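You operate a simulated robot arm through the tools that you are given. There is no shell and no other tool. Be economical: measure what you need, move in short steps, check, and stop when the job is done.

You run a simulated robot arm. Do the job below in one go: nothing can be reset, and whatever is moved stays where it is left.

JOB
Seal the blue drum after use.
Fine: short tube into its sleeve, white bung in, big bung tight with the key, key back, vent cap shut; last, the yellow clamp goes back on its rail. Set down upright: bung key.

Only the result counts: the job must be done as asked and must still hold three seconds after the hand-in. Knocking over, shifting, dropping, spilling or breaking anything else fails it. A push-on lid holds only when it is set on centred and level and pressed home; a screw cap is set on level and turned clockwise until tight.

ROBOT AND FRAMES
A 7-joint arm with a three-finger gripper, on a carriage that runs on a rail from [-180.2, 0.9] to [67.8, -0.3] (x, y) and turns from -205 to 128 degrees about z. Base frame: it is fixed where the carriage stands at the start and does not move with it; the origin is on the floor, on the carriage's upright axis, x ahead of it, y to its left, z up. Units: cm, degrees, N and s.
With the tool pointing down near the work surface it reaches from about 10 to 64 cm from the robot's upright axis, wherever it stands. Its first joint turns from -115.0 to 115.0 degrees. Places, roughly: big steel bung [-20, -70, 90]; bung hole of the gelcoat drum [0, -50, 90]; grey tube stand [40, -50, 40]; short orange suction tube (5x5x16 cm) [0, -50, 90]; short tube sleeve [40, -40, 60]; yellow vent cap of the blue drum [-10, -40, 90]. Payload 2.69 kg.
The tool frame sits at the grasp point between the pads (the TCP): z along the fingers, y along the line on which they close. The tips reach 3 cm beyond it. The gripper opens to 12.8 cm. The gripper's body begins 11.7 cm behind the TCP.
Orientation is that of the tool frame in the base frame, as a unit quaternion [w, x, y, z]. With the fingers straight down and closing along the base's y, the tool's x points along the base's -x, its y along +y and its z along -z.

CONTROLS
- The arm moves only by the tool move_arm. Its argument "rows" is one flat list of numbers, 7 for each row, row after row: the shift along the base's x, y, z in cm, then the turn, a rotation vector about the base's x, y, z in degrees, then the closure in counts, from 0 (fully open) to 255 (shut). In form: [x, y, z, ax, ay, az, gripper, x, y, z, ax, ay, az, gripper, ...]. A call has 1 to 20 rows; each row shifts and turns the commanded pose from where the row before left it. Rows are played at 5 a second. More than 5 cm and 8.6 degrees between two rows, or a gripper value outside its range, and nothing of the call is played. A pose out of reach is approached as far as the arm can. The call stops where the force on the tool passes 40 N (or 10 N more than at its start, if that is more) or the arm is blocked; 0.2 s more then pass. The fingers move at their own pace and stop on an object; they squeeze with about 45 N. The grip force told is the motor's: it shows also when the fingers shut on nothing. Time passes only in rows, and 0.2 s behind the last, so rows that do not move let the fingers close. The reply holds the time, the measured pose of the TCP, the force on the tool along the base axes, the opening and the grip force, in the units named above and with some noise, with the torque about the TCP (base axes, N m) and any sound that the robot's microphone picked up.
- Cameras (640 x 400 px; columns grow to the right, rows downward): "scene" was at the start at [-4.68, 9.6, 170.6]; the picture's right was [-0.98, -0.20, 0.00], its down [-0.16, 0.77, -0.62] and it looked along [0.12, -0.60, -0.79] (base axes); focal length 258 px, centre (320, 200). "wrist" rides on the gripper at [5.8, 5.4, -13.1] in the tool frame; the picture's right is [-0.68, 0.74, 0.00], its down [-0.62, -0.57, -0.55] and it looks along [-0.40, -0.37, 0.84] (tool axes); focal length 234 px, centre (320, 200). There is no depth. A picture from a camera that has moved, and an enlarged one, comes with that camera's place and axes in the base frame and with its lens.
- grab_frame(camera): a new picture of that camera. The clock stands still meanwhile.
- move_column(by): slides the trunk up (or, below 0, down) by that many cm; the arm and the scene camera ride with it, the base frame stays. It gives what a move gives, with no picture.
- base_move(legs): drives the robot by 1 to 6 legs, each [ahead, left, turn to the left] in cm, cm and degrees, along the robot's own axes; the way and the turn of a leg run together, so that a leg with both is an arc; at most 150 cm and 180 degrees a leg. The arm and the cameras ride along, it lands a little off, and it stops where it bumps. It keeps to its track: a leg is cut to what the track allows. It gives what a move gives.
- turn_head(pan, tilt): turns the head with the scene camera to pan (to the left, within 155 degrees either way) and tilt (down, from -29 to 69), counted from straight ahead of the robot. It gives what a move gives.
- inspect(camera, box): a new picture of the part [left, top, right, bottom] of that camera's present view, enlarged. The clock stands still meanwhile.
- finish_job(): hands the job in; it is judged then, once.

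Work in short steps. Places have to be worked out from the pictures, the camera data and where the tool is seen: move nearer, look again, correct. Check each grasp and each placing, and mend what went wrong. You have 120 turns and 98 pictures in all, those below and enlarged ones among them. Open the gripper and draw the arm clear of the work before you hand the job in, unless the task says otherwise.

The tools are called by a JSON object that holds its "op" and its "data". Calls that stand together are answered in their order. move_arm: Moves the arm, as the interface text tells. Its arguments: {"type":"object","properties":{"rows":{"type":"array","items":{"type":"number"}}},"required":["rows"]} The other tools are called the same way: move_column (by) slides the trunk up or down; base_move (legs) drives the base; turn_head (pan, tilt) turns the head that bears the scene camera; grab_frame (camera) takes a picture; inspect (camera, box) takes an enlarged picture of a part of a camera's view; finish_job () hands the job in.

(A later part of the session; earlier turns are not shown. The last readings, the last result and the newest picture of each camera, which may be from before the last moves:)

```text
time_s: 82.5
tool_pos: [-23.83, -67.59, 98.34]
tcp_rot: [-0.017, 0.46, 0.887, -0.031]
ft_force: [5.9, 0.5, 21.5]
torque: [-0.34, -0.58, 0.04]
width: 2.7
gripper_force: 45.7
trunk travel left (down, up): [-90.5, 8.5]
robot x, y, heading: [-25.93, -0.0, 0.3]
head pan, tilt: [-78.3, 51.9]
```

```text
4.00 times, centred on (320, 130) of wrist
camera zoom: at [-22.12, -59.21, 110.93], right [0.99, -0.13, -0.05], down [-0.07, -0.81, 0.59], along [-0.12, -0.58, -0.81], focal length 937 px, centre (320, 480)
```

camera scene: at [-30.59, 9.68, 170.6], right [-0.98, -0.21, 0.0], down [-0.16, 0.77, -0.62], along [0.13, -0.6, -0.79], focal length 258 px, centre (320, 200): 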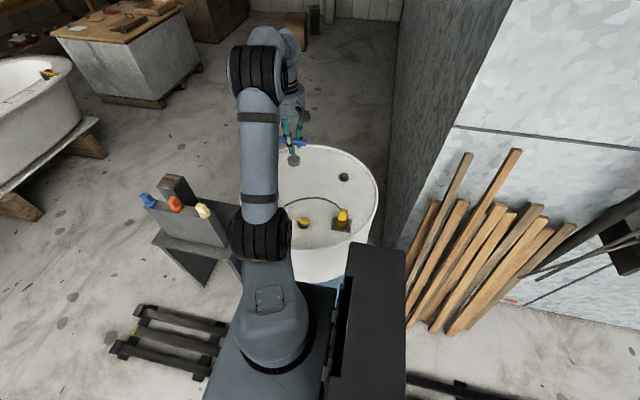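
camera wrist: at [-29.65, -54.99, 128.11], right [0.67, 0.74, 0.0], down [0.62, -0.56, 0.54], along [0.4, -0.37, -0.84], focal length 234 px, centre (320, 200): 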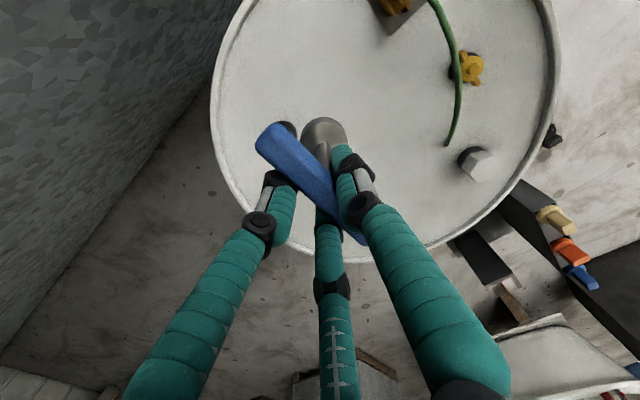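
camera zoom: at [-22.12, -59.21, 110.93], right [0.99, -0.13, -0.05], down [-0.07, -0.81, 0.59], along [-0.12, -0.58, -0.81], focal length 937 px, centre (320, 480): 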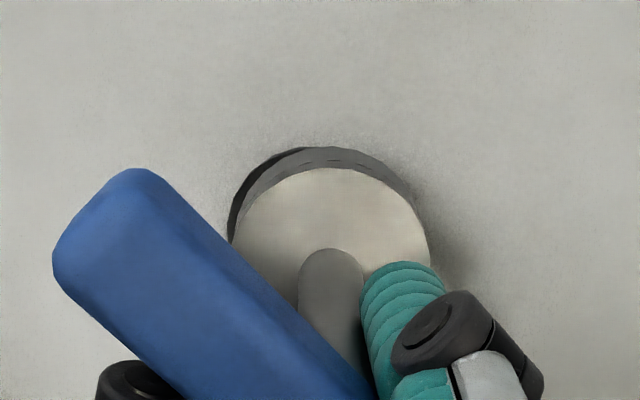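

The socket has drifted ≈(+0.55,+0.4) off the hex during the sweep. I lift clear a little, recentre, turn the bar to -46° (a likely hex match), and check.

{"op": "move_arm", "data": {"rows": [0, 0, 1, 0, 0, 0, 255, -0.5, -0.35, 0, 0, 0, 4.5, 255, 0, 0, 0, 0, 0, 4.5, 255, 0, 0, 0, 0, 0, 0, 255]}}

{"op": "inspect", "data": {"camera": "scene", "box": [320, 160, 360, 195]}}

{"op": "inspect", "data": {"camera": "wrist", "box": [260, 80, 380, 180]}}

```text
time_s: 83.5
tool_pos: [-24.75, -68.14, 98.99]
tcp_rot: [-0.014, 0.389, 0.92, -0.031]
ft_force: [1.5, -0.1, -2.7]
torque: [-0.01, -0.01, -0.03]
width: 2.68
gripper_force: 45.2
trunk travel left (down, up): [-90.5, 8.5]
robot x, y, heading: [-25.98, 0.1, 0.5]
head pan, tilt: [-78.3, 51.9]
```

```text
11.43 times, centred on (340, 178) of scene
camera zoom: at [-30.62, 9.73, 173.59], right [-0.98, -0.21, 0.0], down [-0.16, 0.77, -0.62], along [0.13, -0.6, -0.79], focal length 2948 px, centre (91, 457)
```

zoom: 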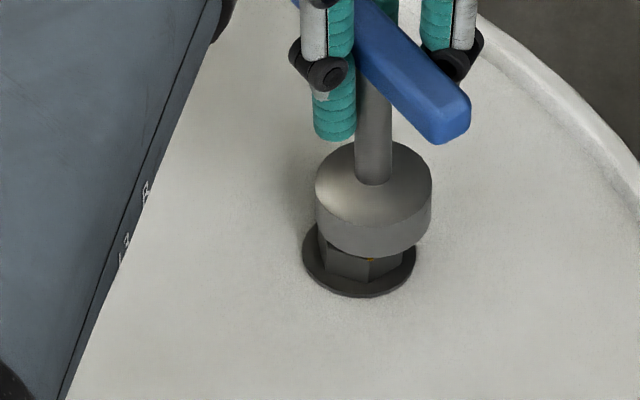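

```text
4.00 times, centred on (320, 130) of wrist
camera zoom: at [-24.24, -59.56, 111.76], right [1.0, 0.03, -0.05], down [0.05, -0.81, 0.58], along [-0.03, -0.59, -0.81], focal length 937 px, centre (320, 480)
```

zoom: 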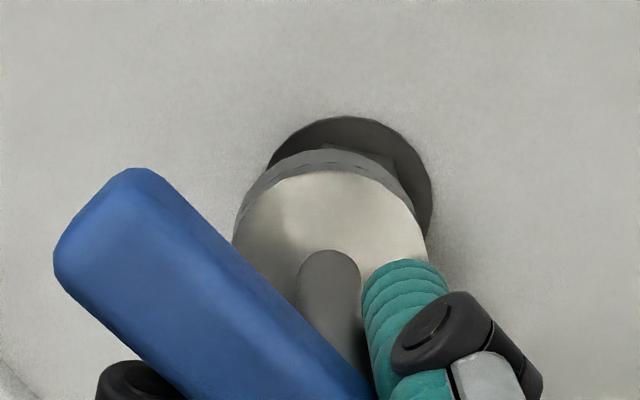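

The yellow mark shows the bung has turned clockwise with the key (~75°) — so the key does drive it. I recentre (+0.35,+0.15), press on again and keep turning clockwise, watching torque.

{"op": "move_arm", "data": {"rows": [0.35, 0.15, -0.4, 0, 0, 0, 255, 0, 0, -0.3, 0, 0, 0, 255, 0, 0, -0.2, 0, 0, 0, 255, 0, 0, 0, 0, 0, -4, 255, 0, 0, 0, 0, 0, -4, 255, 0, 0, 0, 0, 0, -4, 255, 0, 0, 0, 0, 0, -4, 255, 0, 0, 0, 0, 0, -4, 255, 0, 0, 0, 0, 0, -4, 255, 0, 0, 0, 0, 0, 0, 255]}}

{"op": "inspect", "data": {"camera": "scene", "box": [320, 160, 360, 195]}}

```text
time_s: 85.7
tool_pos: [-24.37, -67.7, 98.36]
tcp_rot: [-0.02, 0.572, 0.82, -0.029]
ft_force: [-5.2, 1.6, 18.3]
torque: [0.08, 0.18, -0.04]
width: 2.68
gripper_force: 44.6
trunk travel left (down, up): [-90.5, 8.5]
robot x, y, heading: [-25.82, 0.01, 0.2]
head pan, tilt: [-78.3, 51.9]
```

```text
11.43 times, centred on (340, 178) of scene
camera zoom: at [-30.68, 10.06, 173.58], right [-0.98, -0.21, 0.0], down [-0.16, 0.77, -0.62], along [0.13, -0.6, -0.79], focal length 2948 px, centre (91, 457)
```

zoom: 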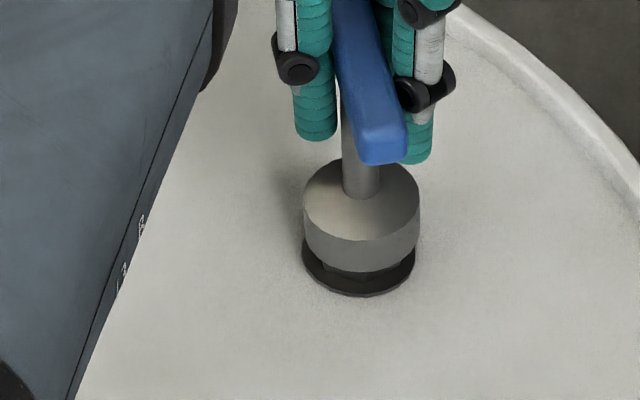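

Well centred now. I press harder and continue clockwise.

{"op": "move_arm", "data": {"rows": [0, 0, -0.15, 0, 0, -3, 255, 0, 0, -0.05, 0, 0, -3, 255, 0, 0, 0, 0, 0, -3, 255, 0, 0, 0, 0, 0, -3, 255, 0, 0, 0, 0, 0, -3, 255, 0, 0, 0, 0, 0, -3, 255, 0, 0, 0, 0, 0, -3, 255, 0, 0, 0, 0, 0, -3, 255, 0, 0, 0, 0, 0, -3, 255, 0, 0, 0, 0, 0, -3, 255, 0, 0, 0, 0, 0, 0, 255]}}

```text
time_s: 88.1
tool_pos: [-24.13, -67.4, 98.33]
tcp_rot: [-0.026, 0.765, 0.643, -0.024]
ft_force: [1.5, -3.5, 27.5]
torque: [-0.7, -0.52, 0.01]
width: 2.71
gripper_force: 44.6
out of reach, approached as far as the arm can: row 9
trunk travel left (down, up): [-90.5, 8.5]
robot x, y, heading: [-25.92, -0.1, 0.5]
head pan, tilt: [-78.3, 51.9]
```

Reach is marginal at this angle. Seen from the scene camera the bar now points toward it, so I can check whether the key is really vertical.

{"op": "inspect", "data": {"camera": "scene", "box": [315, 150, 365, 195]}}

```text
8.89 times, centred on (340, 172) of scene
camera zoom: at [-30.56, 10.11, 173.58], right [-0.98, -0.21, 0.0], down [-0.16, 0.77, -0.62], along [0.13, -0.6, -0.79], focal length 2292 px, centre (142, 444)
```

zoom: 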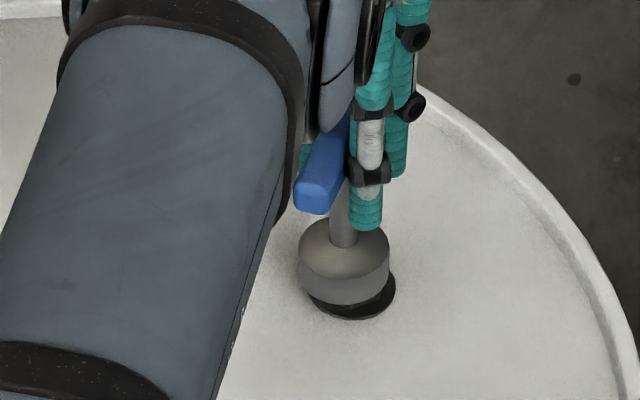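

The key stays near-vertical but is pulled off-centre by the reach limit. I lift it slightly to see the bung's mark.

{"op": "move_arm", "data": {"rows": [0, 0, 2, 0, 0, 0, 255, 0, 2.5, 2, 0, 0, 0, 255, 0, 3, 2, 0, 0, 0, 255, 0, 0, 0, 0, 0, 0, 255]}}

{"op": "grab_frame", "data": {"camera": "scene"}}

{"op": "grab_frame", "data": {"camera": "wrist"}}

```text
time_s: 89.1
tool_pos: [-24.96, -65.75, 104.23]
tcp_rot: [-0.03, 0.77, 0.637, -0.018]
ft_force: [-0.3, 0.6, -2.1]
torque: [-0.05, -0.08, -0.01]
width: 2.69
gripper_force: 44.6
out of reach, approached as far as the arm can: row 2, 3
trunk travel left (down, up): [-90.5, 8.5]
robot x, y, heading: [-25.49, -0.02, 0.2]
head pan, tilt: [-78.3, 51.9]
```

```text
24 pictures are left
camera scene: at [-30.89, 9.78, 173.79], right [-0.98, -0.21, 0.0], down [-0.16, 0.77, -0.62], along [0.13, -0.6, -0.79], focal length 258 px, centre (320, 200)
```

scene: 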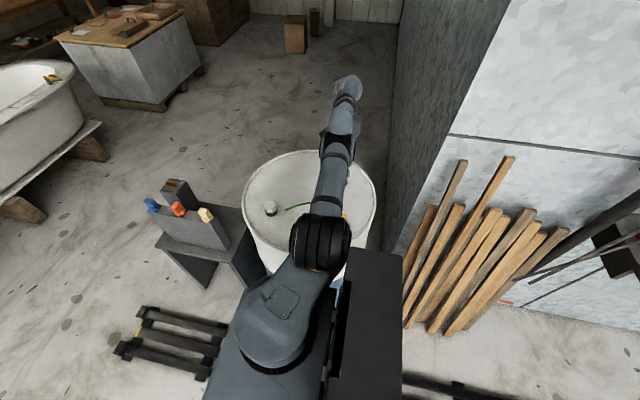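

```text
23 pictures are left
camera wrist: at [-17.68, -61.41, 117.01], right [0.59, -0.8, -0.06], down [-0.63, -0.51, 0.58], along [-0.49, -0.31, -0.81], focal length 234 px, centre (320, 200)
```

wrist: 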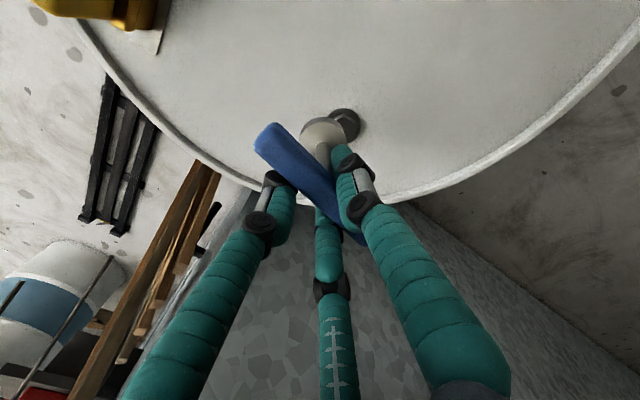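

Only 23 pictures left, so I must be frugal. The wrist hit a joint limit at about -100°, and reach at this bung is marginal. The arm's shoulder sits ahead of the carriage axis, so turning the carriage toward the drum should add reach. First I lift, unwind the wrist and retract.

{"op": "move_arm", "data": {"rows": [0, 1, 3, 0, 0, 8, 255, 0, 1, 3, 0, 0, 8, 255, 0, 1.5, 2, 0, 0, 8, 255, 0, 1.5, 2, 0, 0, 8, 255, 0, 1.5, 1, 0, 0, 8, 255, 0, 2, 0, 0, 0, 8, 255, 1, 2, 0, 0, 0, 8, 255, 1, 2, 0, 0, 0, 8, 255, 1, 2, 0, 0, 0, 8, 255, 1, 2, 0, 0, 0, 8, 255, 1, 0, 0, 0, 0, 8, 255, 1, 0, 0, 0, 0, 8, 255, 0, 0, 0, 0, 0, 0, 255]}}

```text
time_s: 92.1
tool_pos: [-19.14, -64.82, 119.44]
tcp_rot: [-0.005, 0.068, 0.997, -0.033]
ft_force: [-0.2, 0.4, -2.4]
torque: [-0.01, 0.0, 0.03]
width: 2.64
gripper_force: 44.1
out of reach, approached as far as the arm can: row 1, 2, 3, 4, 5, 6, 7, 8, 9, 10
trunk travel left (down, up): [-90.5, 8.5]
robot x, y, heading: [-25.68, 0.26, 0.5]
head pan, tilt: [-78.3, 51.9]
stopped in row 13: the arm was blocked; the commanded pose is now the measured one
```

The arm lagged behind (odd elbow posture). I try small inward steps to see it recover.

{"op": "move_arm", "data": {"rows": [0, 2, 0, 0, 0, 0, 255, 0, 2, 0, 0, 0, 0, 255, 0, 2, 0, 0, 0, 0, 255, 0, 0, 0, 0, 0, 0, 255]}}

{"op": "grab_frame", "data": {"camera": "scene"}}

```text
time_s: 93.1
tool_pos: [-18.2, -63.72, 121.81]
tcp_rot: [-0.005, 0.069, 0.997, -0.034]
ft_force: [0.6, -0.6, -1.0]
torque: [-0.04, -0.02, 0.0]
width: 2.67
gripper_force: 44.7
out of reach, approached as far as the arm can: row 1, 2, 3
trunk travel left (down, up): [-90.5, 8.5]
robot x, y, heading: [-26.08, 0.41, 0.4]
head pan, tilt: [-78.3, 51.9]
```

```text
22 pictures are left
camera scene: at [-30.57, 9.64, 173.64], right [-0.98, -0.21, 0.0], down [-0.16, 0.77, -0.62], along [0.13, -0.6, -0.79], focal length 258 px, centre (320, 200)
```

scene: 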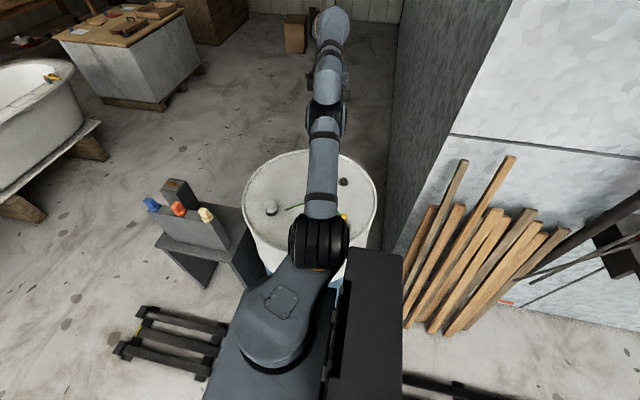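

The arm is nearly straight (tool too high for this radius). Lowering should let the elbow bend again.

{"op": "move_arm", "data": {"rows": [0, 0, -3, 0, 0, 0, 255, 0, 0, -3, 0, 0, 0, 255, 0, 0, -3, 0, 0, 0, 255, 0, 0, -2, 0, 0, 0, 255, 0, 0, 0, 0, 0, 0, 255]}}

```text
time_s: 94.5
tool_pos: [-14.15, -66.69, 112.31]
tcp_rot: [-0.003, 0.042, 0.998, -0.036]
ft_force: [0.4, 0.6, -1.7]
torque: [-0.02, 0.02, 0.01]
width: 2.64
gripper_force: 44.8
out of reach, approached as far as the arm can: row 1, 2, 3, 4
trunk travel left (down, up): [-90.5, 8.5]
robot x, y, heading: [-25.74, -0.42, 0.6]
head pan, tilt: [-78.3, 51.9]
stopped in row 5: the arm was blocked; the commanded pose is now the measured one
```

The arm is stuck straight at its boundary. I command a deep inward move and hold, to let it re-bend the elbow.

{"op": "move_arm", "data": {"rows": [0, 4.5, 1, 0, 0, 0, 255, 0, 4.5, 1, 0, 0, 0, 255, 0, 4.5, 0, 0, 0, 0, 255, 0, 4.5, 0, 0, 0, 0, 255, 0, 4.5, 0, 0, 0, 0, 255, 0, 0, 0, 0, 0, 0, 255, 0, 0, 0, 0, 0, 0, 255, 0, 0, 0, 0, 0, 0, 255, 0, 0, 0, 0, 0, 0, 255]}}

```text
time_s: 95.7
tool_pos: [-11.12, -63.56, 118.06]
tcp_rot: [-0.007, 0.07, 0.997, -0.028]
ft_force: [-0.4, -0.1, -1.3]
torque: [0.0, 0.01, 0.01]
width: 2.67
gripper_force: 44.7
out of reach, approached as far as the arm can: row 1, 2, 3, 4, 5
trunk travel left (down, up): [-90.5, 8.5]
robot x, y, heading: [-25.85, -0.18, 0.5]
head pan, tilt: [-78.3, 51.9]
stopped in row 5: the arm was blocked; the commanded pose is now the measured one
```

Still flagged. I try a different inward direction (toward +x,+y) with slower steps, continuing deep enough for the solver to find the bent posture.

{"op": "move_arm", "data": {"rows": [2, 4, -1, 0, 0, 0, 255, 2, 4, -1, 0, 0, 0, 255, 2, 4, -1, 0, 0, 0, 255, 2, 4, -1, 0, 0, 0, 255, 2, 4, 0, 0, 0, 0, 255, 2, 4, 0, 0, 0, 0, 255, 2, 4, 0, 0, 0, 0, 255, 0, 0, 0, 0, 0, 0, 255, 0, 0, 0, 0, 0, 0, 255]}}

```text
time_s: 96.2
tool_pos: [-10.65, -63.52, 118.28]
tcp_rot: [-0.007, 0.12, 0.992, -0.029]
ft_force: [-0.4, -1.0, -2.7]
torque: [-0.02, 0.03, -0.01]
width: 2.66
gripper_force: 44.7
out of reach, approached as far as the arm can: row 1, 2
trunk travel left (down, up): [-90.5, 8.5]
robot x, y, heading: [-25.61, 0.07, 0.4]
head pan, tilt: [-78.3, 51.9]
stopped in row 2: the arm was blocked; the commanded pose is now the measured one
```

The tool orientation slips clockwise, hinting a wrist limit. I turn the tool clockwise in place to free it.

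{"op": "move_arm", "data": {"rows": [0, 0, 0, 0, 0, -8, 255, 0, 0, 0, 0, 0, -8, 255, 0, 0, 0, 0, 0, -8, 255, 0, 0, 0, 0, 0, -8, 255, 0, 0, 0, 0, 0, -8, 255, 0, 2, 0, 0, 0, 0, 255, 0, 2, 0, 0, 0, 0, 255, 0, 0, 0, 0, 0, 0, 255]}}

```text
time_s: 98.0
tool_pos: [-8.52, -59.12, 118.45]
tcp_rot: [-0.017, 0.433, 0.901, -0.023]
ft_force: [-0.6, 0.2, -2.2]
torque: [0.04, 0.0, 0.01]
width: 2.64
gripper_force: 45.1
trunk travel left (down, up): [-90.5, 8.5]
robot x, y, heading: [-25.53, 0.03, 0.2]
head pan, tilt: [-78.3, 51.9]
```

Freed. I continue inward at this orientation, then unwind gradually.

{"op": "move_arm", "data": {"rows": [0, 3, 0, 0, 0, 0, 255, 0, 3, 0, 0, 0, 0, 255, 0, 3, 0, 0, 0, 0, 255, 0, 3, 0, 0, 0, 0, 255, 0, 0, 0, 0, 0, 4, 255, 0, 0, 0, 0, 0, 4, 255, 0, 0, 0, 0, 0, 4, 255, 0, 0, 0, 0, 0, 4, 255, 0, 0, 0, 0, 0, 4, 255, 0, 0, 0, 0, 0, 0, 255]}}

{"op": "grab_frame", "data": {"camera": "scene"}}

```text
time_s: 100.2
tool_pos: [-10.59, -47.37, 118.3]
tcp_rot: [-0.013, 0.289, 0.957, -0.027]
ft_force: [-0.6, -0.6, -1.2]
torque: [-0.02, -0.05, 0.01]
width: 2.64
gripper_force: 44.8
trunk travel left (down, up): [-90.5, 8.5]
robot x, y, heading: [-25.77, 0.03, 0.5]
head pan, tilt: [-78.3, 51.9]
```

```text
21 pictures are left
camera scene: at [-30.59, 9.66, 173.6], right [-0.98, -0.21, 0.0], down [-0.16, 0.77, -0.62], along [0.13, -0.6, -0.79], focal length 258 px, centre (320, 200)
```

scene: 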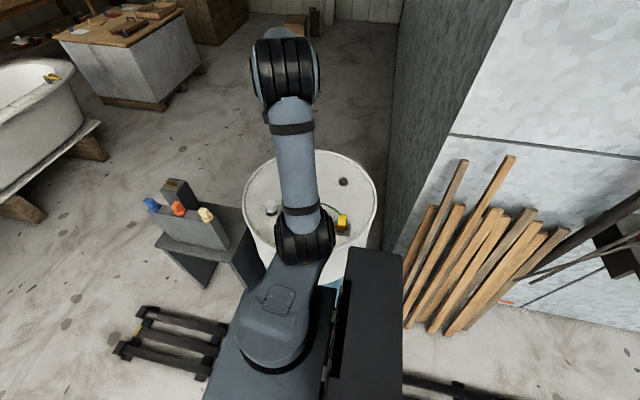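

Recovered. Now I drive to x≈8 (most clearance) and try turning the carriage 45° toward the drum.

{"op": "base_move", "data": {"legs": [[34, 0, 0], [0, 0, -45]]}}

```text
time_s: 104.6
tool_pos: [-13.95, -44.31, 118.42]
tcp_rot: [-0.023, 0.635, 0.772, -0.02]
ft_force: [0.7, -0.1, -2.3]
torque: [0.01, 0.01, 0.01]
width: 2.63
gripper_force: 44.6
trunk travel left (down, up): [-90.5, 8.5]
robot x, y, heading: [9.01, -0.17, -44.8]
head pan, tilt: [-78.3, 51.9]
```

The turn worked. I complete it to -90° and swing the arm ahead (over x≈5,y≈-50), letting the tool turn along with it.

{"op": "base_move", "data": {"legs": [[0, 0, -45]]}}

{"op": "move_arm", "data": {"rows": [3.2, -3.2, 0, 0, 0, 6, 255, 3.2, -3.2, 0, 0, 0, 6, 255, 3.2, -3.2, 0, 0, 0, 6, 255, 3.2, -3, 0, 0, 0, 6, 255, 3.5, -3, 0, 0, 0, 6, 255, 3.5, -3, 0, 0, 0, 6, 255, 3.5, -3, 0, 0, 0, 6, 255, 3.5, -3, 0, 0, 0, 6, 255, 3.5, -3, 0, 0, 0, 6, 255, 3.5, -2.5, 0, 0, 0, 6, 255, 3.5, -2.5, 0, 0, 0, 6, 255, 3.5, -2.5, 0, 0, 0, 6, 255, 0, 0, 0, 0, 0, 0, 255]}}

```text
time_s: 107.0
tool_pos: [-38.4, -14.84, 118.43]
tcp_rot: [-0.028, 0.883, 0.469, -0.01]
ft_force: [0.8, -0.3, -2.6]
torque: [0.0, 0.03, -0.01]
width: 2.65
gripper_force: 45.5
trunk travel left (down, up): [-90.5, 8.5]
robot x, y, heading: [9.12, -0.49, -89.8]
head pan, tilt: [-78.3, 51.9]
```

```text
time_s: 109.8
tool_pos: [2.43, -50.09, 118.55]
tcp_rot: [-0.016, 0.437, 0.899, -0.026]
ft_force: [0.7, 0.7, -2.2]
torque: [-0.05, -0.07, 0.0]
width: 2.66
gripper_force: 45.0
trunk travel left (down, up): [-90.5, 8.5]
robot x, y, heading: [9.06, -0.25, -90.2]
head pan, tilt: [-78.3, 51.9]
```

Now drive to x≈-22, face the head ahead, and then reset the tool: reduce the tilt to ~1.4° and unwind to +10°.

{"op": "base_move", "data": {"legs": [[0, -31, 0]]}}

{"op": "turn_head", "data": {"pan": 0, "tilt": 52}}

{"op": "move_arm", "data": {"rows": [0, 0, -1, 1.12, -1.78, 0, 255, 0.5, -1, -1, 0, 0, 7.5, 255, 0.5, -1, -1, 0, 0, 7.5, 255, 0.5, -1, -1, 0, 0, 7.5, 255, 0.5, -1, -1, 0, 0, 7.5, 255, 0.5, -1, -1, 0, 0, 7.5, 255, 0.5, -1, -1, 0, 0, 7.5, 255, 0.5, -1, -1, 0, 0, 7.5, 255, 0.5, -1, -1, 0, 0, 7.5, 255, 0, 0, 0, 0, 0, 0, 255]}}

{"op": "grab_frame", "data": {"camera": "scene"}}

```text
time_s: 112.0
tool_pos: [-29.11, -50.14, 118.37]
tcp_rot: [-0.017, 0.442, 0.897, -0.025]
ft_force: [0.8, -0.6, -1.7]
torque: [-0.01, -0.01, 0.01]
width: 2.65
gripper_force: 45.2
trunk travel left (down, up): [-90.5, 8.5]
robot x, y, heading: [-22.33, 0.04, -90.4]
head pan, tilt: [-78.3, 51.9]
```

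```text
time_s: 113.5
tool_pos: [-29.12, -50.12, 118.4]
tcp_rot: [-0.016, 0.442, 0.896, -0.025]
ft_force: [0.0, 0.4, -2.6]
torque: [0.0, 0.01, 0.0]
width: 2.64
gripper_force: 45.2
trunk travel left (down, up): [-90.5, 8.5]
robot x, y, heading: [-22.45, 0.07, -90.4]
head pan, tilt: [0.0, 52.0]
```

```text
time_s: 115.7
tool_pos: [-25.03, -58.2, 109.45]
tcp_rot: [-0.001, -0.066, 0.998, -0.011]
ft_force: [-0.4, 0.6, -2.6]
torque: [0.0, 0.02, 0.02]
width: 2.67
gripper_force: 45.1
trunk travel left (down, up): [-90.5, 8.5]
robot x, y, heading: [-22.69, 0.09, -90.4]
head pan, tilt: [0.0, 52.0]
```

```text
20 pictures are left
camera scene: at [-5.51, -1.42, 173.59], right [-1.0, 0.01, 0.0], down [0.01, 0.79, -0.62], along [-0.01, -0.62, -0.79], focal length 258 px, centre (320, 200)
```

scene: 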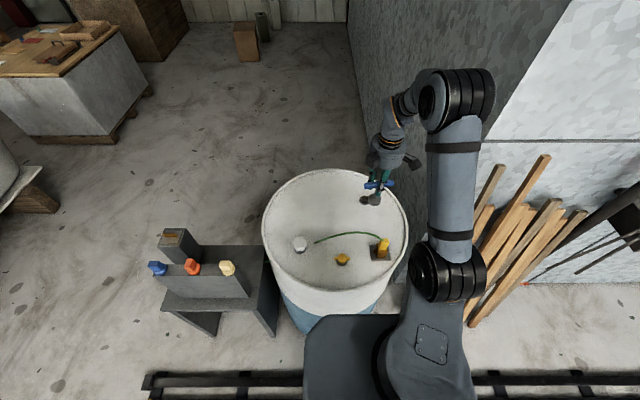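

Excellent: now with a full view, and the shoulder is ~13 cm closer to the drum. I zoom on the key and bung.

{"op": "inspect", "data": {"camera": "scene", "box": [340, 165, 410, 220]}}

```text
7.27 times, centred on (375, 192) of scene
camera zoom: at [-5.51, -1.42, 173.59], right [-1.0, 0.01, 0.0], down [0.01, 0.79, -0.62], along [-0.01, -0.62, -0.79], focal length 1876 px, centre (-80, 254)
```

zoom: 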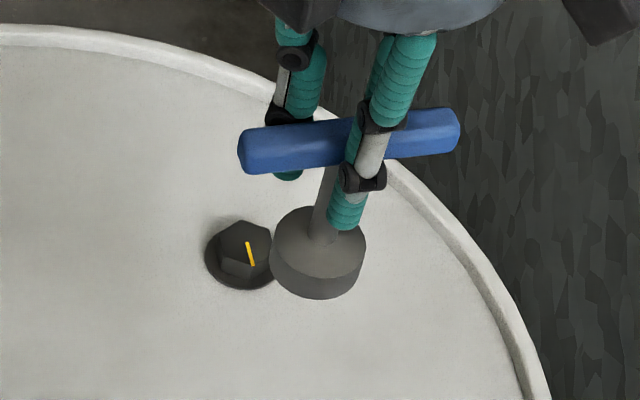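

The mark now points at ≈100° (turned ~64° clockwise so far, apparently by friction). From this view the socket must move ≈(+0.8,-9.9). I go there with ~1.5 cm gap, at rot≈21°.

{"op": "move_arm", "data": {"rows": [0.2, -3, 0, 0, 0, 7, 255, 0.2, -3, 0, 0, 0, 7, 255, 0.2, -3, -1, 0, 0, 0, 255, 0.2, -0.9, -4, 0, 0, 0, 255, 0, 0, -4, 0, 0, 0, 255, 0, 0, 0, 0, 0, 0, 255]}}

{"op": "inspect", "data": {"camera": "scene", "box": [340, 170, 390, 215]}}

{"op": "inspect", "data": {"camera": "wrist", "box": [260, 80, 380, 180]}}

```text
time_s: 117.1
tool_pos: [-24.18, -68.11, 100.15]
tcp_rot: [0.0, -0.186, 0.982, -0.012]
ft_force: [0.2, 0.7, -0.5]
torque: [-0.05, -0.01, -0.02]
width: 2.64
gripper_force: 44.9
trunk travel left (down, up): [-90.5, 8.5]
robot x, y, heading: [-22.3, 0.43, -90.2]
head pan, tilt: [0.0, 52.0]
```

```text
8.89 times, centred on (365, 192) of scene
camera zoom: at [-5.49, -1.4, 173.59], right [-1.0, 0.01, 0.0], down [0.01, 0.79, -0.62], along [-0.01, -0.62, -0.79], focal length 2292 px, centre (-80, 267)
```

zoom: 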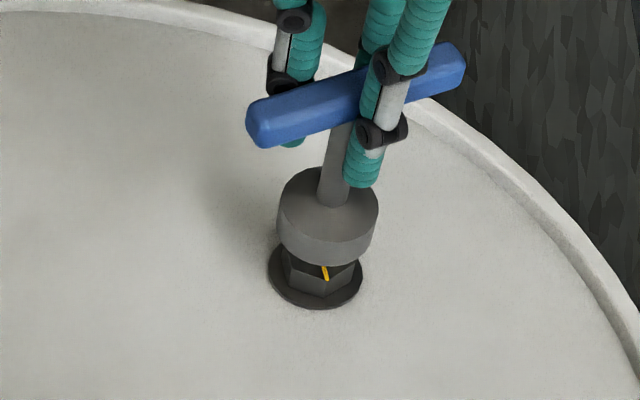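

```text
4.00 times, centred on (320, 130) of wrist
camera zoom: at [-31.8, -64.96, 113.15], right [0.36, 0.93, -0.02], down [0.78, -0.29, 0.56], along [0.52, -0.22, -0.83], focal length 937 px, centre (320, 480)
```

zoom: 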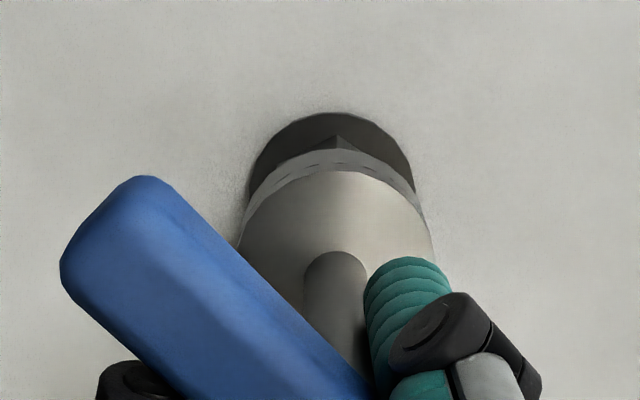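

Residual offset ≈(+0.1,-0.24), gap ≈2.4 cm. I correct and lower to contact.

{"op": "move_arm", "data": {"rows": [0.1, -0.24, -0.8, 0, 0, 0, 255, 0, 0, -0.8, 0, 0, 0, 255, 0, 0, -0.4, 0, 0, 0, 255, 0, 0, -0.3, 0, 0, 0, 255, 0, 0, -0.2, 0, 0, -2, 255, 0, 0, 0, 0, 0, -2, 255, 0, 0, 0, 0, 0, -2, 255, 0, 0, 0, 0, 0, 0, 255]}}

```text
time_s: 118.9
tool_pos: [-24.18, -68.31, 98.23]
tcp_rot: [-0.001, -0.135, 0.991, -0.016]
ft_force: [-1.4, -7.0, 31.7]
torque: [0.05, 0.34, 0.05]
width: 2.66
gripper_force: 44.9
trunk travel left (down, up): [-90.5, 8.5]
robot x, y, heading: [-21.89, -0.48, -90.7]
head pan, tilt: [0.0, 52.0]
```

{"op": "move_arm", "data": {"rows": [-0.01, -0.02, 0, 0, 0, -3, 255, -0.01, -0.02, 0, 0, 0, -3, 255, -0.01, -0.02, 0, 0, 0, -3, 255, -0.01, -0.02, 0, 0, 0, -3, 255, -0.01, -0.02, 0, 0, 0, -3, 255, -0.01, -0.02, 0, 0, 0, -3, 255, -0.01, -0.02, 0, 0, 0, -3, 255, -0.01, -0.02, 0, 0, 0, -3, 255, -0.01, -0.02, 0, 0, 0, -3, 255, -0.01, -0.02, 0, 0, 0, -3, 255, -0.01, -0.02, 0, 0, 0, -3, 255, -0.01, -0.02, 0, 0, 0, -3, 255, 0, 0, 0, 0, 0, 0, 255]}}

{"op": "inspect", "data": {"camera": "scene", "box": [340, 170, 390, 215]}}

```text
time_s: 121.7
tool_pos: [-24.47, -68.12, 98.36]
tcp_rot: [-0.003, 0.179, 0.984, -0.013]
ft_force: [-9.4, 1.7, 35.0]
torque: [0.7, 0.56, 0.15]
width: 2.7
gripper_force: 44.7
trunk travel left (down, up): [-90.5, 8.5]
robot x, y, heading: [-22.04, 0.13, -90.2]
head pan, tilt: [0.0, 52.0]
```

```text
8.89 times, centred on (365, 192) of scene
camera zoom: at [-5.67, -0.84, 173.62], right [-1.0, 0.01, 0.0], down [0.01, 0.79, -0.62], along [0.0, -0.62, -0.79], focal length 2292 px, centre (-80, 267)
```

zoom: 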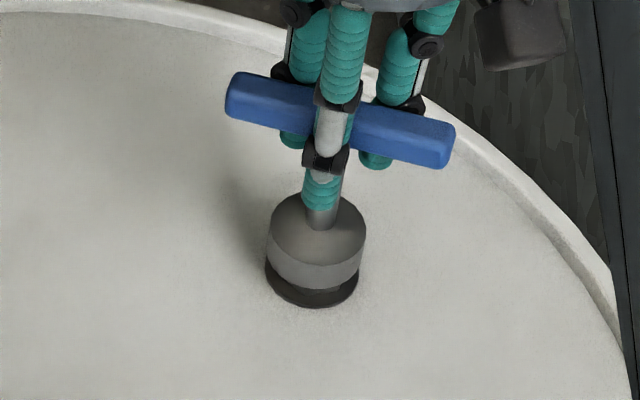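

The socket sits ~0.3 cm over the hex and torque about z is now rising (0.15). I keep turning clockwise and watch the torque.

{"op": "move_arm", "data": {"rows": [-0.02, -0.01, 0, 0, 0, -3, 255, -0.02, -0.01, 0, 0, 0, -3, 255, -0.02, -0.01, 0, 0, 0, -3, 255, -0.02, -0.01, 0, 0, 0, -3, 255, -0.02, -0.01, 0, 0, 0, -3, 255, -0.02, 0, 0, 0, 0, -3, 255, -0.02, 0, 0, 0, 0, -3, 255, -0.02, 0, 0, 0, 0, -3, 255]}}

```text
time_s: 123.5
tool_pos: [-24.49, -68.36, 98.2]
tcp_rot: [-0.006, 0.38, 0.925, -0.012]
ft_force: [-5.1, 3.4, 25.7]
torque: [0.78, 0.47, 0.14]
width: 2.68
gripper_force: 45.6
trunk travel left (down, up): [-90.5, 8.5]
robot x, y, heading: [-21.93, 0.13, -90.7]
head pan, tilt: [0.0, 52.0]
```

The torque pattern puts the contact on the +y side (1.8 cm), meaning the socket sits slightly too far to -y. I slide it +y in small steps under pressure and watch for a drop.

{"op": "move_arm", "data": {"rows": [0, 0.12, 0, 0, 0, 0, 255, 0, 0.12, 0, 0, 0, 0, 255, 0, 0, -0.05, 0, 0, 2, 255, 0, 0, 0, 0, 0, 2, 255, 0, 0, 0, 0, 0, -2, 255, 0, 0, 0, 0, 0, -2, 255]}}

```text
time_s: 124.9
tool_pos: [-24.41, -68.28, 98.13]
tcp_rot: [-0.005, 0.378, 0.926, -0.012]
ft_force: [-0.8, -1.4, 30.3]
torque: [0.25, 0.22, 0.06]
width: 2.72
gripper_force: 44.7
trunk travel left (down, up): [-90.5, 8.5]
robot x, y, heading: [-22.07, 0.36, -90.5]
head pan, tilt: [0.0, 52.0]
```

{"op": "move_arm", "data": {"rows": [0, 0.12, 0, 0, 0, 0, 255, 0, 0.1, 0, 0, 0, 0, 255, 0, 0, 0, 0, 0, 3, 255, 0, 0, 0, 0, 0, 3, 255, 0, 0, 0, 0, 0, 3, 255, 0, 0, 0, 0, 0, 3, 255, 0, 0, 0, 0, 0, 3, 255, 0, 0, 0, 0, 0, 3, 255, 0, 0, 0, 0, 0, 3, 255, 0, 0, 0, 0, 0, 3, 255, 0, 0, 0, 0, 0, 0, 255]}}

```text
time_s: 127.3
tool_pos: [-24.32, -68.03, 98.05]
tcp_rot: [-0.003, 0.176, 0.984, -0.014]
ft_force: [11.1, -6.4, 27.4]
torque: [-0.17, -0.51, -0.02]
width: 2.7
gripper_force: 44.7
trunk travel left (down, up): [-90.5, 8.5]
robot x, y, heading: [-22.17, 0.05, -90.2]
head pan, tilt: [0.0, 52.0]
```

{"op": "inspect", "data": {"camera": "scene", "box": [345, 180, 385, 210]}}

```text
13.33 times, centred on (365, 195) of scene
camera zoom: at [-5.23, -1.1, 173.57], right [-1.0, 0.01, 0.0], down [0.01, 0.79, -0.62], along [-0.01, -0.62, -0.79], focal length 3439 px, centre (-280, 267)
```

zoom: 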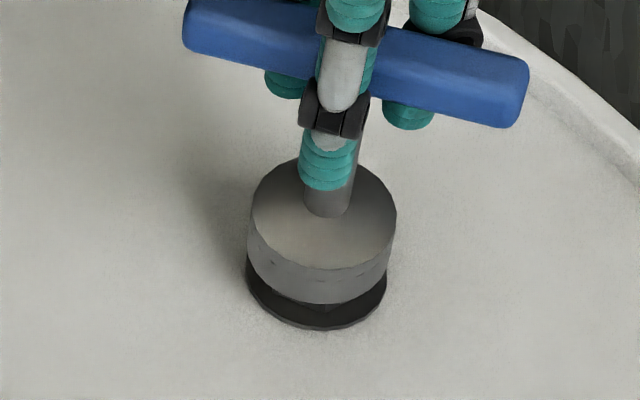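

While loose, the bung co-rotates with the key by friction, so sweeping never changes the relative angle. I lift 2.5 cm to read the mark, then set the key angle before touching down.

{"op": "move_arm", "data": {"rows": [0, 0, 1.5, 0, 0, 0, 255, 0, 0, 1.5, 0, 0, 0, 255, 0, 0, 0, 0, 0, 0, 255, 0, 0, 0, 0, 0, 0, 255]}}

{"op": "inspect", "data": {"camera": "scene", "box": [350, 184, 380, 208]}}

```text
time_s: 128.3
tool_pos: [-24.55, -67.62, 100.77]
tcp_rot: [-0.005, 0.178, 0.984, -0.011]
ft_force: [0.9, 0.6, -0.8]
torque: [-0.03, -0.03, -0.01]
width: 2.68
gripper_force: 45.3
trunk travel left (down, up): [-90.5, 8.5]
robot x, y, heading: [-22.01, 0.16, -90.2]
head pan, tilt: [0.0, 52.0]
```

```text
16.00 times, centred on (365, 196) of scene
camera zoom: at [-5.51, -1.36, 173.59], right [-1.0, 0.01, 0.0], down [0.01, 0.79, -0.62], along [-0.01, -0.62, -0.79], focal length 4126 px, centre (-400, 264)
```

zoom: 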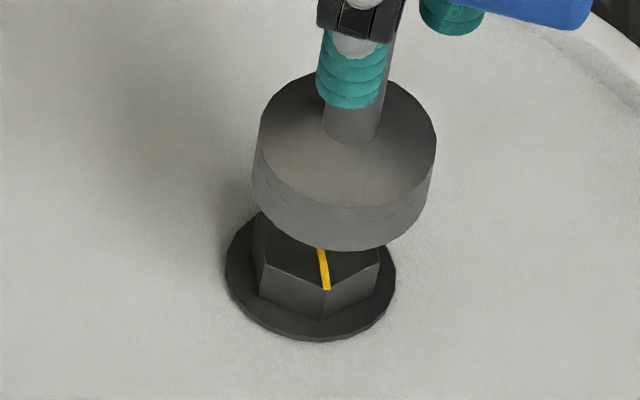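

The mark points at 92°, so hex vertices are at 32°+60k. I set the bar to -28° (vertex-aligned), trim the slight key lean (~1.3°) and centring, and lower straight down.

{"op": "move_arm", "data": {"rows": [0.1, -0.05, 0, 0, 0, -7.2, 255, 0, 0, 0, -0.6, -1.15, 0, 255, 0, 0, -0.8, 0, 0, 0, 255, 0, 0, -0.8, 0, 0, 0, 255, 0, 0, -0.5, 0, 0, 0, 255, 0, 0, -0.3, 0, 0, 0, 255, 0, 0, -0.3, 0, 0, 0, 255, 0, 0, -0.2, 0, 0, 0, 255, 0, 0, 0, 0, 0, 0, 255]}}

```text
time_s: 130.3
tool_pos: [-24.39, -68.27, 98.36]
tcp_rot: [0.006, 0.239, 0.971, -0.016]
ft_force: [-2.6, -0.7, 21.9]
torque: [0.39, 0.2, 0.01]
width: 2.71
gripper_force: 45.0
trunk travel left (down, up): [-90.5, 8.5]
robot x, y, heading: [-22.27, -0.19, -90.7]
head pan, tilt: [0.0, 52.0]
```

Contact again only at the +y vertex. I slide +y in 0.1 cm steps at this angle.

{"op": "move_arm", "data": {"rows": [0, 0.1, 0, 0, 0, 0, 255, 0, 0.1, 0, 0, 0, 0, 255, 0, 0.1, 0, 0, 0, 0, 255, 0, 0, 0, 0, 0, 0, 255]}}

```text
time_s: 131.3
tool_pos: [-24.33, -67.96, 98.26]
tcp_rot: [0.008, 0.238, 0.971, -0.017]
ft_force: [-2.0, -9.1, 28.2]
torque: [-0.32, 0.31, 0.07]
width: 2.68
gripper_force: 44.8
trunk travel left (down, up): [-90.5, 8.5]
robot x, y, heading: [-22.08, 0.52, -90.2]
head pan, tilt: [0.0, 52.0]
```

The constant +y-edge contact is a levelness signal: the key's foot leans to -y. I lift a little, tilt back 1.7° about x, compensate position, and lower again.

{"op": "move_arm", "data": {"rows": [0, -0.1, 0.6, 0, 0, 0, 255, 0, -0.2, 0, 1.7, 0.3, 0, 255, 0, 0, -0.3, 0, 0, 0, 255, 0, 0, -0.3, 0, 0, 0, 255, 0, 0, -0.15, 0, 0, 0, 255, 0, 0, 0, 0, 0, 0, 255]}}

```text
time_s: 132.7
tool_pos: [-24.22, -68.05, 98.1]
tcp_rot: [0.001, 0.239, 0.971, -0.003]
ft_force: [-1.3, 2.4, 23.6]
torque: [0.4, 0.59, -0.01]
width: 2.73
gripper_force: 44.8
trunk travel left (down, up): [-90.5, 8.5]
robot x, y, heading: [-22.32, 0.09, -90.5]
head pan, tilt: [0.0, 52.0]
```

Now the tool is vertical and contact moved to the -x vertex. I nudge -x with slight pressure.

{"op": "move_arm", "data": {"rows": [-0.1, 0.03, 0, 0, 0, 0, 255, -0.1, 0.03, 0, 0, 0, 0, 255, 0, 0, -0.1, 0, 0, 0, 255, 0, 0, 0, 0, 0, 0, 255]}}

{"op": "inspect", "data": {"camera": "scene", "box": [350, 184, 380, 208]}}

```text
time_s: 133.7
tool_pos: [-24.2, -68.0, 98.09]
tcp_rot: [0.001, 0.239, 0.971, -0.003]
ft_force: [4.5, -1.7, 33.4]
torque: [0.14, 0.29, -0.02]
width: 2.71
gripper_force: 44.9
trunk travel left (down, up): [-90.5, 8.5]
robot x, y, heading: [-22.21, -0.27, -90.4]
head pan, tilt: [0.0, 52.0]
```

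```text
16.00 times, centred on (365, 196) of scene
camera zoom: at [-5.37, -0.92, 173.6], right [-1.0, 0.01, 0.0], down [0.01, 0.79, -0.62], along [-0.01, -0.62, -0.79], focal length 4126 px, centre (-400, 264)
```

zoom: 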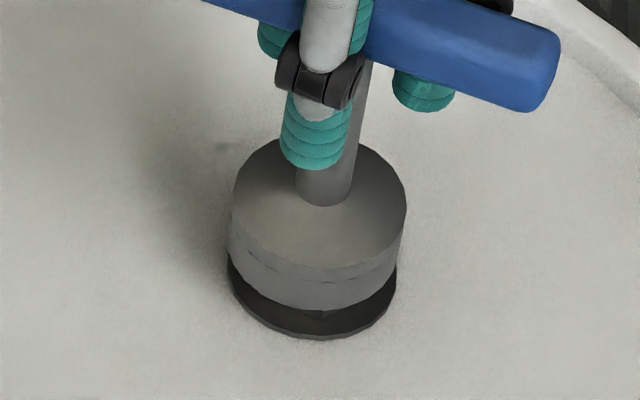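

Socket is about 0.3 cm onto the hex and nearly centred, tool vertical. Since the bung now resists, sweeping clockwise changes the relative angle; I sweep 30° to the next possible match.

{"op": "move_arm", "data": {"rows": [0, 0, 0.05, 0, 0, -3, 255, 0, 0, 0, 0, 0, -3, 255, 0, 0, 0, 0, 0, -3, 255, 0, 0, 0, 0, 0, -3, 255, 0, 0, 0, 0, 0, -3, 255, 0, 0, 0, 0, 0, -3, 255, 0, 0, 0, 0, 0, -3, 255, 0, 0, 0, 0, 0, -3, 255, 0, 0, 0, 0, 0, -3, 255, 0, 0, 0, 0, 0, -3, 255, 0, 0, 0, 0, 0, 0, 255]}}

```text
time_s: 136.1
tool_pos: [-24.4, -67.84, 98.18]
tcp_rot: [0.001, 0.484, 0.875, 0.0]
ft_force: [4.1, 1.7, 27.1]
torque: [-0.2, -0.72, 0.1]
width: 2.72
gripper_force: 45.3
trunk travel left (down, up): [-90.5, 8.5]
robot x, y, heading: [-21.87, 0.07, -90.6]
head pan, tilt: [0.0, 52.0]
```

{"op": "move_arm", "data": {"rows": [0.1, -0.1, 0, 0, 0, 0, 255, 0.08, -0.08, 0, 0, 0, 0, 255, 0, 0, 0, 0, 0, -2, 255, 0, 0, 0, 0, 0, -2, 255, 0, 0, 0, 0, 0, 2, 255, 0, 0, 0, 0, 0, 2, 255, 0, 0, 0, 0, 0, 2, 255, 0, 0, 0, 0, 0, 2, 255, 0, 0, 0, 0, 0, 0, 255]}}

```text
time_s: 138.1
tool_pos: [-24.33, -67.99, 98.03]
tcp_rot: [0.001, 0.452, 0.892, -0.001]
ft_force: [-5.5, 6.7, 19.5]
torque: [0.34, 0.44, 0.03]
width: 2.69
gripper_force: 44.7
trunk travel left (down, up): [-90.5, 8.5]
robot x, y, heading: [-22.08, 0.19, -90.3]
head pan, tilt: [0.0, 52.0]
```

{"op": "move_arm", "data": {"rows": [0, -0.1, -0.1, 0, 0, 0, 255, 0.05, -0.05, -0.1, 0, 0, 0, 255, 0, 0, 0, 0, 0, -3, 255, 0, 0, 0, 0, 0, -3, 255, 0, 0, 0, 0, 0, -3, 255, 0, 0, 0, 0, 0, -3, 255, 0, 0, 0, 0, 0, 0, 255]}}

{"op": "inspect", "data": {"camera": "scene", "box": [350, 184, 380, 208]}}

```text
time_s: 139.7
tool_pos: [-24.36, -68.19, 97.89]
tcp_rot: [0.002, 0.543, 0.84, -0.002]
ft_force: [-3.3, 12.0, 34.1]
torque: [0.63, 0.33, 0.04]
width: 2.72
gripper_force: 45.3
trunk travel left (down, up): [-90.5, 8.5]
robot x, y, heading: [-21.98, -0.17, -90.6]
head pan, tilt: [0.0, 52.0]
```

```text
16.00 times, centred on (365, 196) of scene
camera zoom: at [-5.53, -0.59, 173.61], right [-1.0, 0.01, 0.0], down [0.01, 0.78, -0.62], along [0.0, -0.62, -0.78], focal length 4126 px, centre (-400, 264)
```

zoom: 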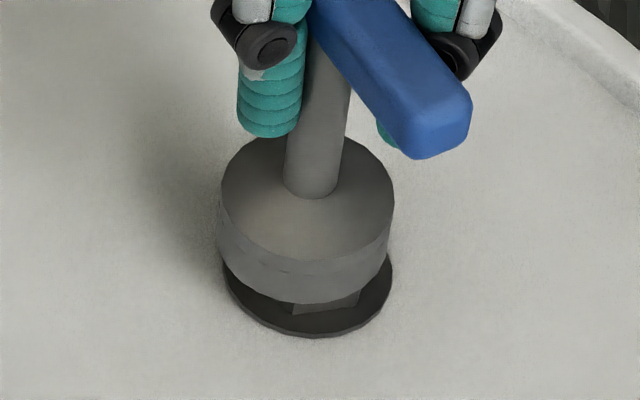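

The bung is slowly turning with friction (mark ~72° now), but the socket isn't seated. I lift slightly, set the other candidate angle (-78°), correct by (-0.22,-0.1), and lower gently.

{"op": "move_arm", "data": {"rows": [0, 0, 0.9, 0, 0, 0, 255, -0.22, -0.1, 0, 0, 0, -6, 255, 0, 0, 0, 0, 0, -6, 255, 0, 0, -0.4, 0, 0, 0, 255, 0, 0, -0.25, 0, 0, 0, 255, 0, 0, -0.15, 0, 0, 0, 255, 0, 0, -0.1, 0, 0, 0, 255, 0, 0, 0, 0, 0, 0, 255]}}

```text
time_s: 141.5
tool_pos: [-24.66, -68.39, 97.99]
tcp_rot: [0.002, 0.627, 0.779, -0.003]
ft_force: [0.9, -3.3, 33.2]
torque: [0.27, -0.5, -0.05]
width: 2.73
gripper_force: 44.7
trunk travel left (down, up): [-90.5, 8.5]
robot x, y, heading: [-21.84, 0.13, -90.4]
head pan, tilt: [0.0, 52.0]
```

Contact flipped to the (+x,+y) side, so the true centre lies between. I nudge (+0.12,+0.08) with small yaw wiggles.

{"op": "move_arm", "data": {"rows": [0.06, 0.05, 0.1, 0, 0, 0, 255, 0.06, 0.05, 0, 0, 0, 0, 255, 0, 0, 0, 0, 0, 3, 255, 0, 0, 0, 0, 0, 3, 255, 0, 0, 0, 0, 0, -3, 255, 0, 0, 0, 0, 0, -3, 255, 0, 0, 0, 0, 0, -3, 255, 0, 0, 0, 0, 0, -3, 255, 0, 0, 0, 0, 0, 0, 255]}}

```text
time_s: 143.5
tool_pos: [-24.58, -68.13, 97.96]
tcp_rot: [0.002, 0.668, 0.744, -0.001]
ft_force: [-4.2, -3.3, 33.0]
torque: [0.24, 0.07, 0.05]
width: 2.7
gripper_force: 45.0
trunk travel left (down, up): [-90.5, 8.5]
robot x, y, heading: [-21.94, 0.68, -90.7]
head pan, tilt: [0.0, 52.0]
```

{"op": "move_arm", "data": {"rows": [0.06, 0.08, 0.1, 0, 0, 2, 255, 0.06, 0.08, 0, 0, 0, 2, 255, 0, 0, 0, 0, 0, 2, 255, 0, 0, 0, 0, 0, 0, 255]}}

{"op": "inspect", "data": {"camera": "scene", "box": [350, 184, 380, 208]}}

```text
time_s: 144.5
tool_pos: [-24.31, -68.22, 98.04]
tcp_rot: [0.001, 0.627, 0.779, -0.002]
ft_force: [-1.3, -6.5, 29.2]
torque: [-0.1, 0.0, -0.03]
width: 2.74
gripper_force: 45.5
trunk travel left (down, up): [-90.5, 8.5]
robot x, y, heading: [-22.49, 0.13, -90.3]
head pan, tilt: [0.0, 52.0]
```

```text
16.00 times, centred on (365, 196) of scene
camera zoom: at [-5.5, -1.12, 173.6], right [-1.0, 0.01, 0.0], down [0.01, 0.79, -0.62], along [-0.01, -0.62, -0.79], focal length 4126 px, centre (-400, 264)
```

zoom: 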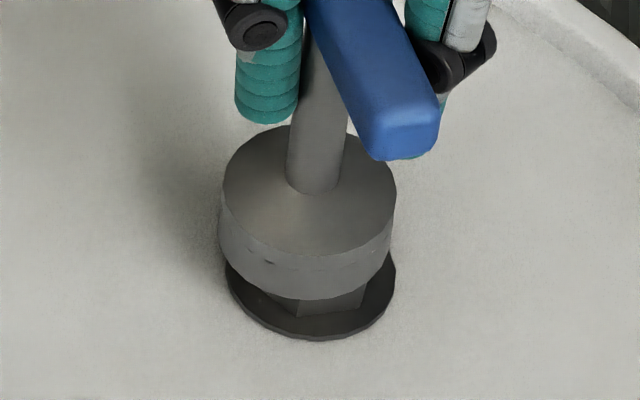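

The shaft visibly leans (foot toward -x,-y), consistent with contact on the +x,+y side. I lift, tilt back (ωx +2°, ωy -2.5°) with position compensation, and lower again.

{"op": "move_arm", "data": {"rows": [0, 0, 0.8, 0, 0, 0, 255, -0.5, -0.3, 0, 2.0, -2.5, 0, 255, 0, 0, 0, 0, 0, 0, 255, 0, 0, -0.3, 0, 0, 0, 255, 0, 0, -0.2, 0, 0, 0, 255, 0, 0, -0.15, 0, 0, 0, 255, 0, 0, -0.1, 0, 0, 0, 255, 0, 0, 0, 0, 0, 0, 255]}}

```text
time_s: 146.3
tool_pos: [-24.72, -68.55, 98.0]
tcp_rot: [0.008, 0.627, 0.779, 0.026]
ft_force: [-0.1, 2.1, 14.6]
torque: [-0.05, 0.1, 0.01]
width: 2.74
gripper_force: 45.2
trunk travel left (down, up): [-90.5, 8.5]
robot x, y, heading: [-21.8, -0.09, -90.6]
head pan, tilt: [0.0, 52.0]
```

Contact flipped to the opposite side, so level lies in between. I halve the tilt and press again with a small wiggle.

{"op": "move_arm", "data": {"rows": [0.1, 0.12, 0.3, -0.9, 0.8, 0, 255, 0, 0, -0.3, 0, 0, 0, 255, 0, 0, -0.1, 0, 0, 2, 255, 0, 0, -0.05, 0, 0, 2, 255, 0, 0, 0, 0, 0, -2, 255, 0, 0, 0, 0, 0, -2, 255, 0, 0, 0, 0, 0, -2, 255, 0, 0, 0, 0, 0, -2, 255, 0, 0, 0, 0, 0, 0, 255]}}

```text
time_s: 148.3
tool_pos: [-24.59, -68.35, 97.92]
tcp_rot: [0.008, 0.654, 0.756, 0.015]
ft_force: [0.5, -4.9, 27.9]
torque: [-0.72, 0.03, 0.04]
width: 2.73
gripper_force: 45.2
trunk travel left (down, up): [-90.5, 8.5]
robot x, y, heading: [-22.34, 0.08, -90.4]
head pan, tilt: [0.0, 52.0]
```

Contact is now nearly central (level). I lighten the pressure so the bung stays put, and sweep counter-clockwise lightly to find the hex match.

{"op": "move_arm", "data": {"rows": [0, 0, 0.15, 0, 0, 0, 255, 0, 0, 0, 0, 0, 3, 255, 0, 0, 0, 0, 0, 3, 255, 0, 0, 0, 0, 0, 3, 255, 0, 0, 0, 0, 0, 3, 255, 0, 0, 0, 0, 0, 3, 255, 0, 0, 0, 0, 0, 3, 255, 0, 0, 0, 0, 0, 3, 255, 0, 0, 0, 0, 0, 0, 255]}}

```text
time_s: 150.3
tool_pos: [-24.61, -68.3, 98.05]
tcp_rot: [0.004, 0.505, 0.863, 0.018]
ft_force: [0.3, -0.7, 15.0]
torque: [-0.25, 0.02, -0.02]
width: 2.72
gripper_force: 45.2
trunk travel left (down, up): [-90.5, 8.5]
robot x, y, heading: [-22.39, 0.05, -90.5]
head pan, tilt: [0.0, 52.0]
```

{"op": "move_arm", "data": {"rows": [0, 0, 0, 0, 0, 3, 255, 0, 0, 0, 0, 0, 3, 255, 0, 0, 0, 0, 0, 3, 255, 0, 0, 0, 0, 0, 3, 255, 0, 0, 0, 0, 0, 3, 255, 0, 0, 0, 0, 0, 3, 255, 0, 0, 0, 0, 0, 0, 255]}}

```text
time_s: 151.9
tool_pos: [-24.54, -68.47, 97.8]
tcp_rot: [0.0, 0.364, 0.931, 0.019]
ft_force: [0.7, 2.2, -2.7]
torque: [0.15, -0.07, -0.03]
width: 2.73
gripper_force: 44.9
trunk travel left (down, up): [-90.5, 8.5]
robot x, y, heading: [-21.99, 0.25, -90.5]
head pan, tilt: [0.0, 52.0]
```

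The force vanished: it found the hex. I push down to seat it fully.

{"op": "move_arm", "data": {"rows": [0, 0, -0.2, 0, 0, 0, 255, 0, 0, -0.2, 0, 0, 0, 255, 0, 0, -0.2, 0, 0, 0, 255, 0, 0, -0.2, 0, 0, 0, 255, 0, 0, -0.2, 0, 0, 0, 255, 0, 0, 0, 0, 0, 0, 255]}}

```text
time_s: 153.3
tool_pos: [-24.51, -68.49, 96.83]
tcp_rot: [0.0, 0.364, 0.931, 0.018]
ft_force: [0.3, 1.3, 2.8]
torque: [0.05, -0.06, -0.01]
width: 2.72
gripper_force: 45.0
trunk travel left (down, up): [-90.5, 8.5]
robot x, y, heading: [-22.02, 0.16, -90.5]
head pan, tilt: [0.0, 52.0]
```

Engaged: down 1.2 cm. Now I turn clockwise and watch the torque.

{"op": "move_arm", "data": {"rows": [0, 0, -0.1, 0, 0, -4, 255, 0, 0, 0, 0, 0, -4, 255, 0, 0, 0, 0, 0, -4, 255, 0, 0, 0, 0, 0, -4, 255, 0, 0, 0, 0, 0, -4, 255, 0, 0, 0, 0, 0, -4, 255, 0, 0, 0, 0, 0, -4, 255, 0, 0, 0, 0, 0, -4, 255, 0, 0, 0, 0, 0, -4, 255, 0, 0, 0, 0, 0, 0, 255]}}

```text
time_s: 155.5
tool_pos: [-25.21, -68.75, 96.64]
tcp_rot: [0.007, 0.627, 0.779, 0.013]
ft_force: [-15.3, -10.5, 9.0]
torque: [0.19, -0.1, 5.01]
width: 3.88
gripper_force: 44.9
trunk travel left (down, up): [-90.5, 8.5]
robot x, y, heading: [-22.18, 0.16, -90.2]
head pan, tilt: [0.0, 52.0]
```

Torque 5 N·m: the bung is tight. I relax the twist back until the bar sits flush in the fingers again.

{"op": "move_arm", "data": {"rows": [0.2, 0.1, 0, 0, 0, 4, 255, 0.2, 0.1, 0, 0, 0, 4, 255, 0, 0, 0, 0, 0, 4, 255, 0, 0, 0, 0, 0, 0, 255]}}

```text
time_s: 156.5
tool_pos: [-25.1, -68.38, 96.66]
tcp_rot: [0.004, 0.547, 0.837, 0.017]
ft_force: [-21.4, -9.6, 6.8]
torque: [0.17, 0.58, 1.61]
width: 3.19
gripper_force: 44.8
trunk travel left (down, up): [-90.5, 8.5]
robot x, y, heading: [-22.06, 0.12, -90.4]
head pan, tilt: [0.0, 52.0]
```

{"op": "move_arm", "data": {"rows": [0.15, 0.05, 0, 0, 0, 4, 255, 0.15, 0.05, 0, 0, 0, 4, 255, 0.1, 0, 0, 0, 0, 2, 255, 0, 0, 0, 0, 0, 0, 255]}}

```text
time_s: 157.5
tool_pos: [-24.73, -68.11, 96.73]
tcp_rot: [0.001, 0.474, 0.88, 0.019]
ft_force: [-25.8, -1.9, 3.7]
torque: [0.42, 0.79, 0.75]
width: 2.79
gripper_force: 44.6
trunk travel left (down, up): [-90.5, 8.5]
robot x, y, heading: [-22.27, 0.15, -90.5]
head pan, tilt: [0.0, 52.0]
```

Nearly flush. Side force is -26 N in x, so I move back -x slightly, then lift the key off.

{"op": "move_arm", "data": {"rows": [-0.15, 0, 0, 0, 0, 2, 255, -0.15, 0, 0, 0, 0, 1, 255, 0, 0, 0, 0, 0, 0, 255]}}

```text
time_s: 158.3
tool_pos: [-24.39, -67.92, 96.78]
tcp_rot: [0.002, 0.45, 0.893, 0.019]
ft_force: [-16.2, 2.5, 1.6]
torque: [0.22, 0.95, 0.16]
width: 2.82
gripper_force: 44.8
trunk travel left (down, up): [-90.5, 8.5]
robot x, y, heading: [-22.34, -0.21, -90.4]
head pan, tilt: [0.0, 52.0]
```

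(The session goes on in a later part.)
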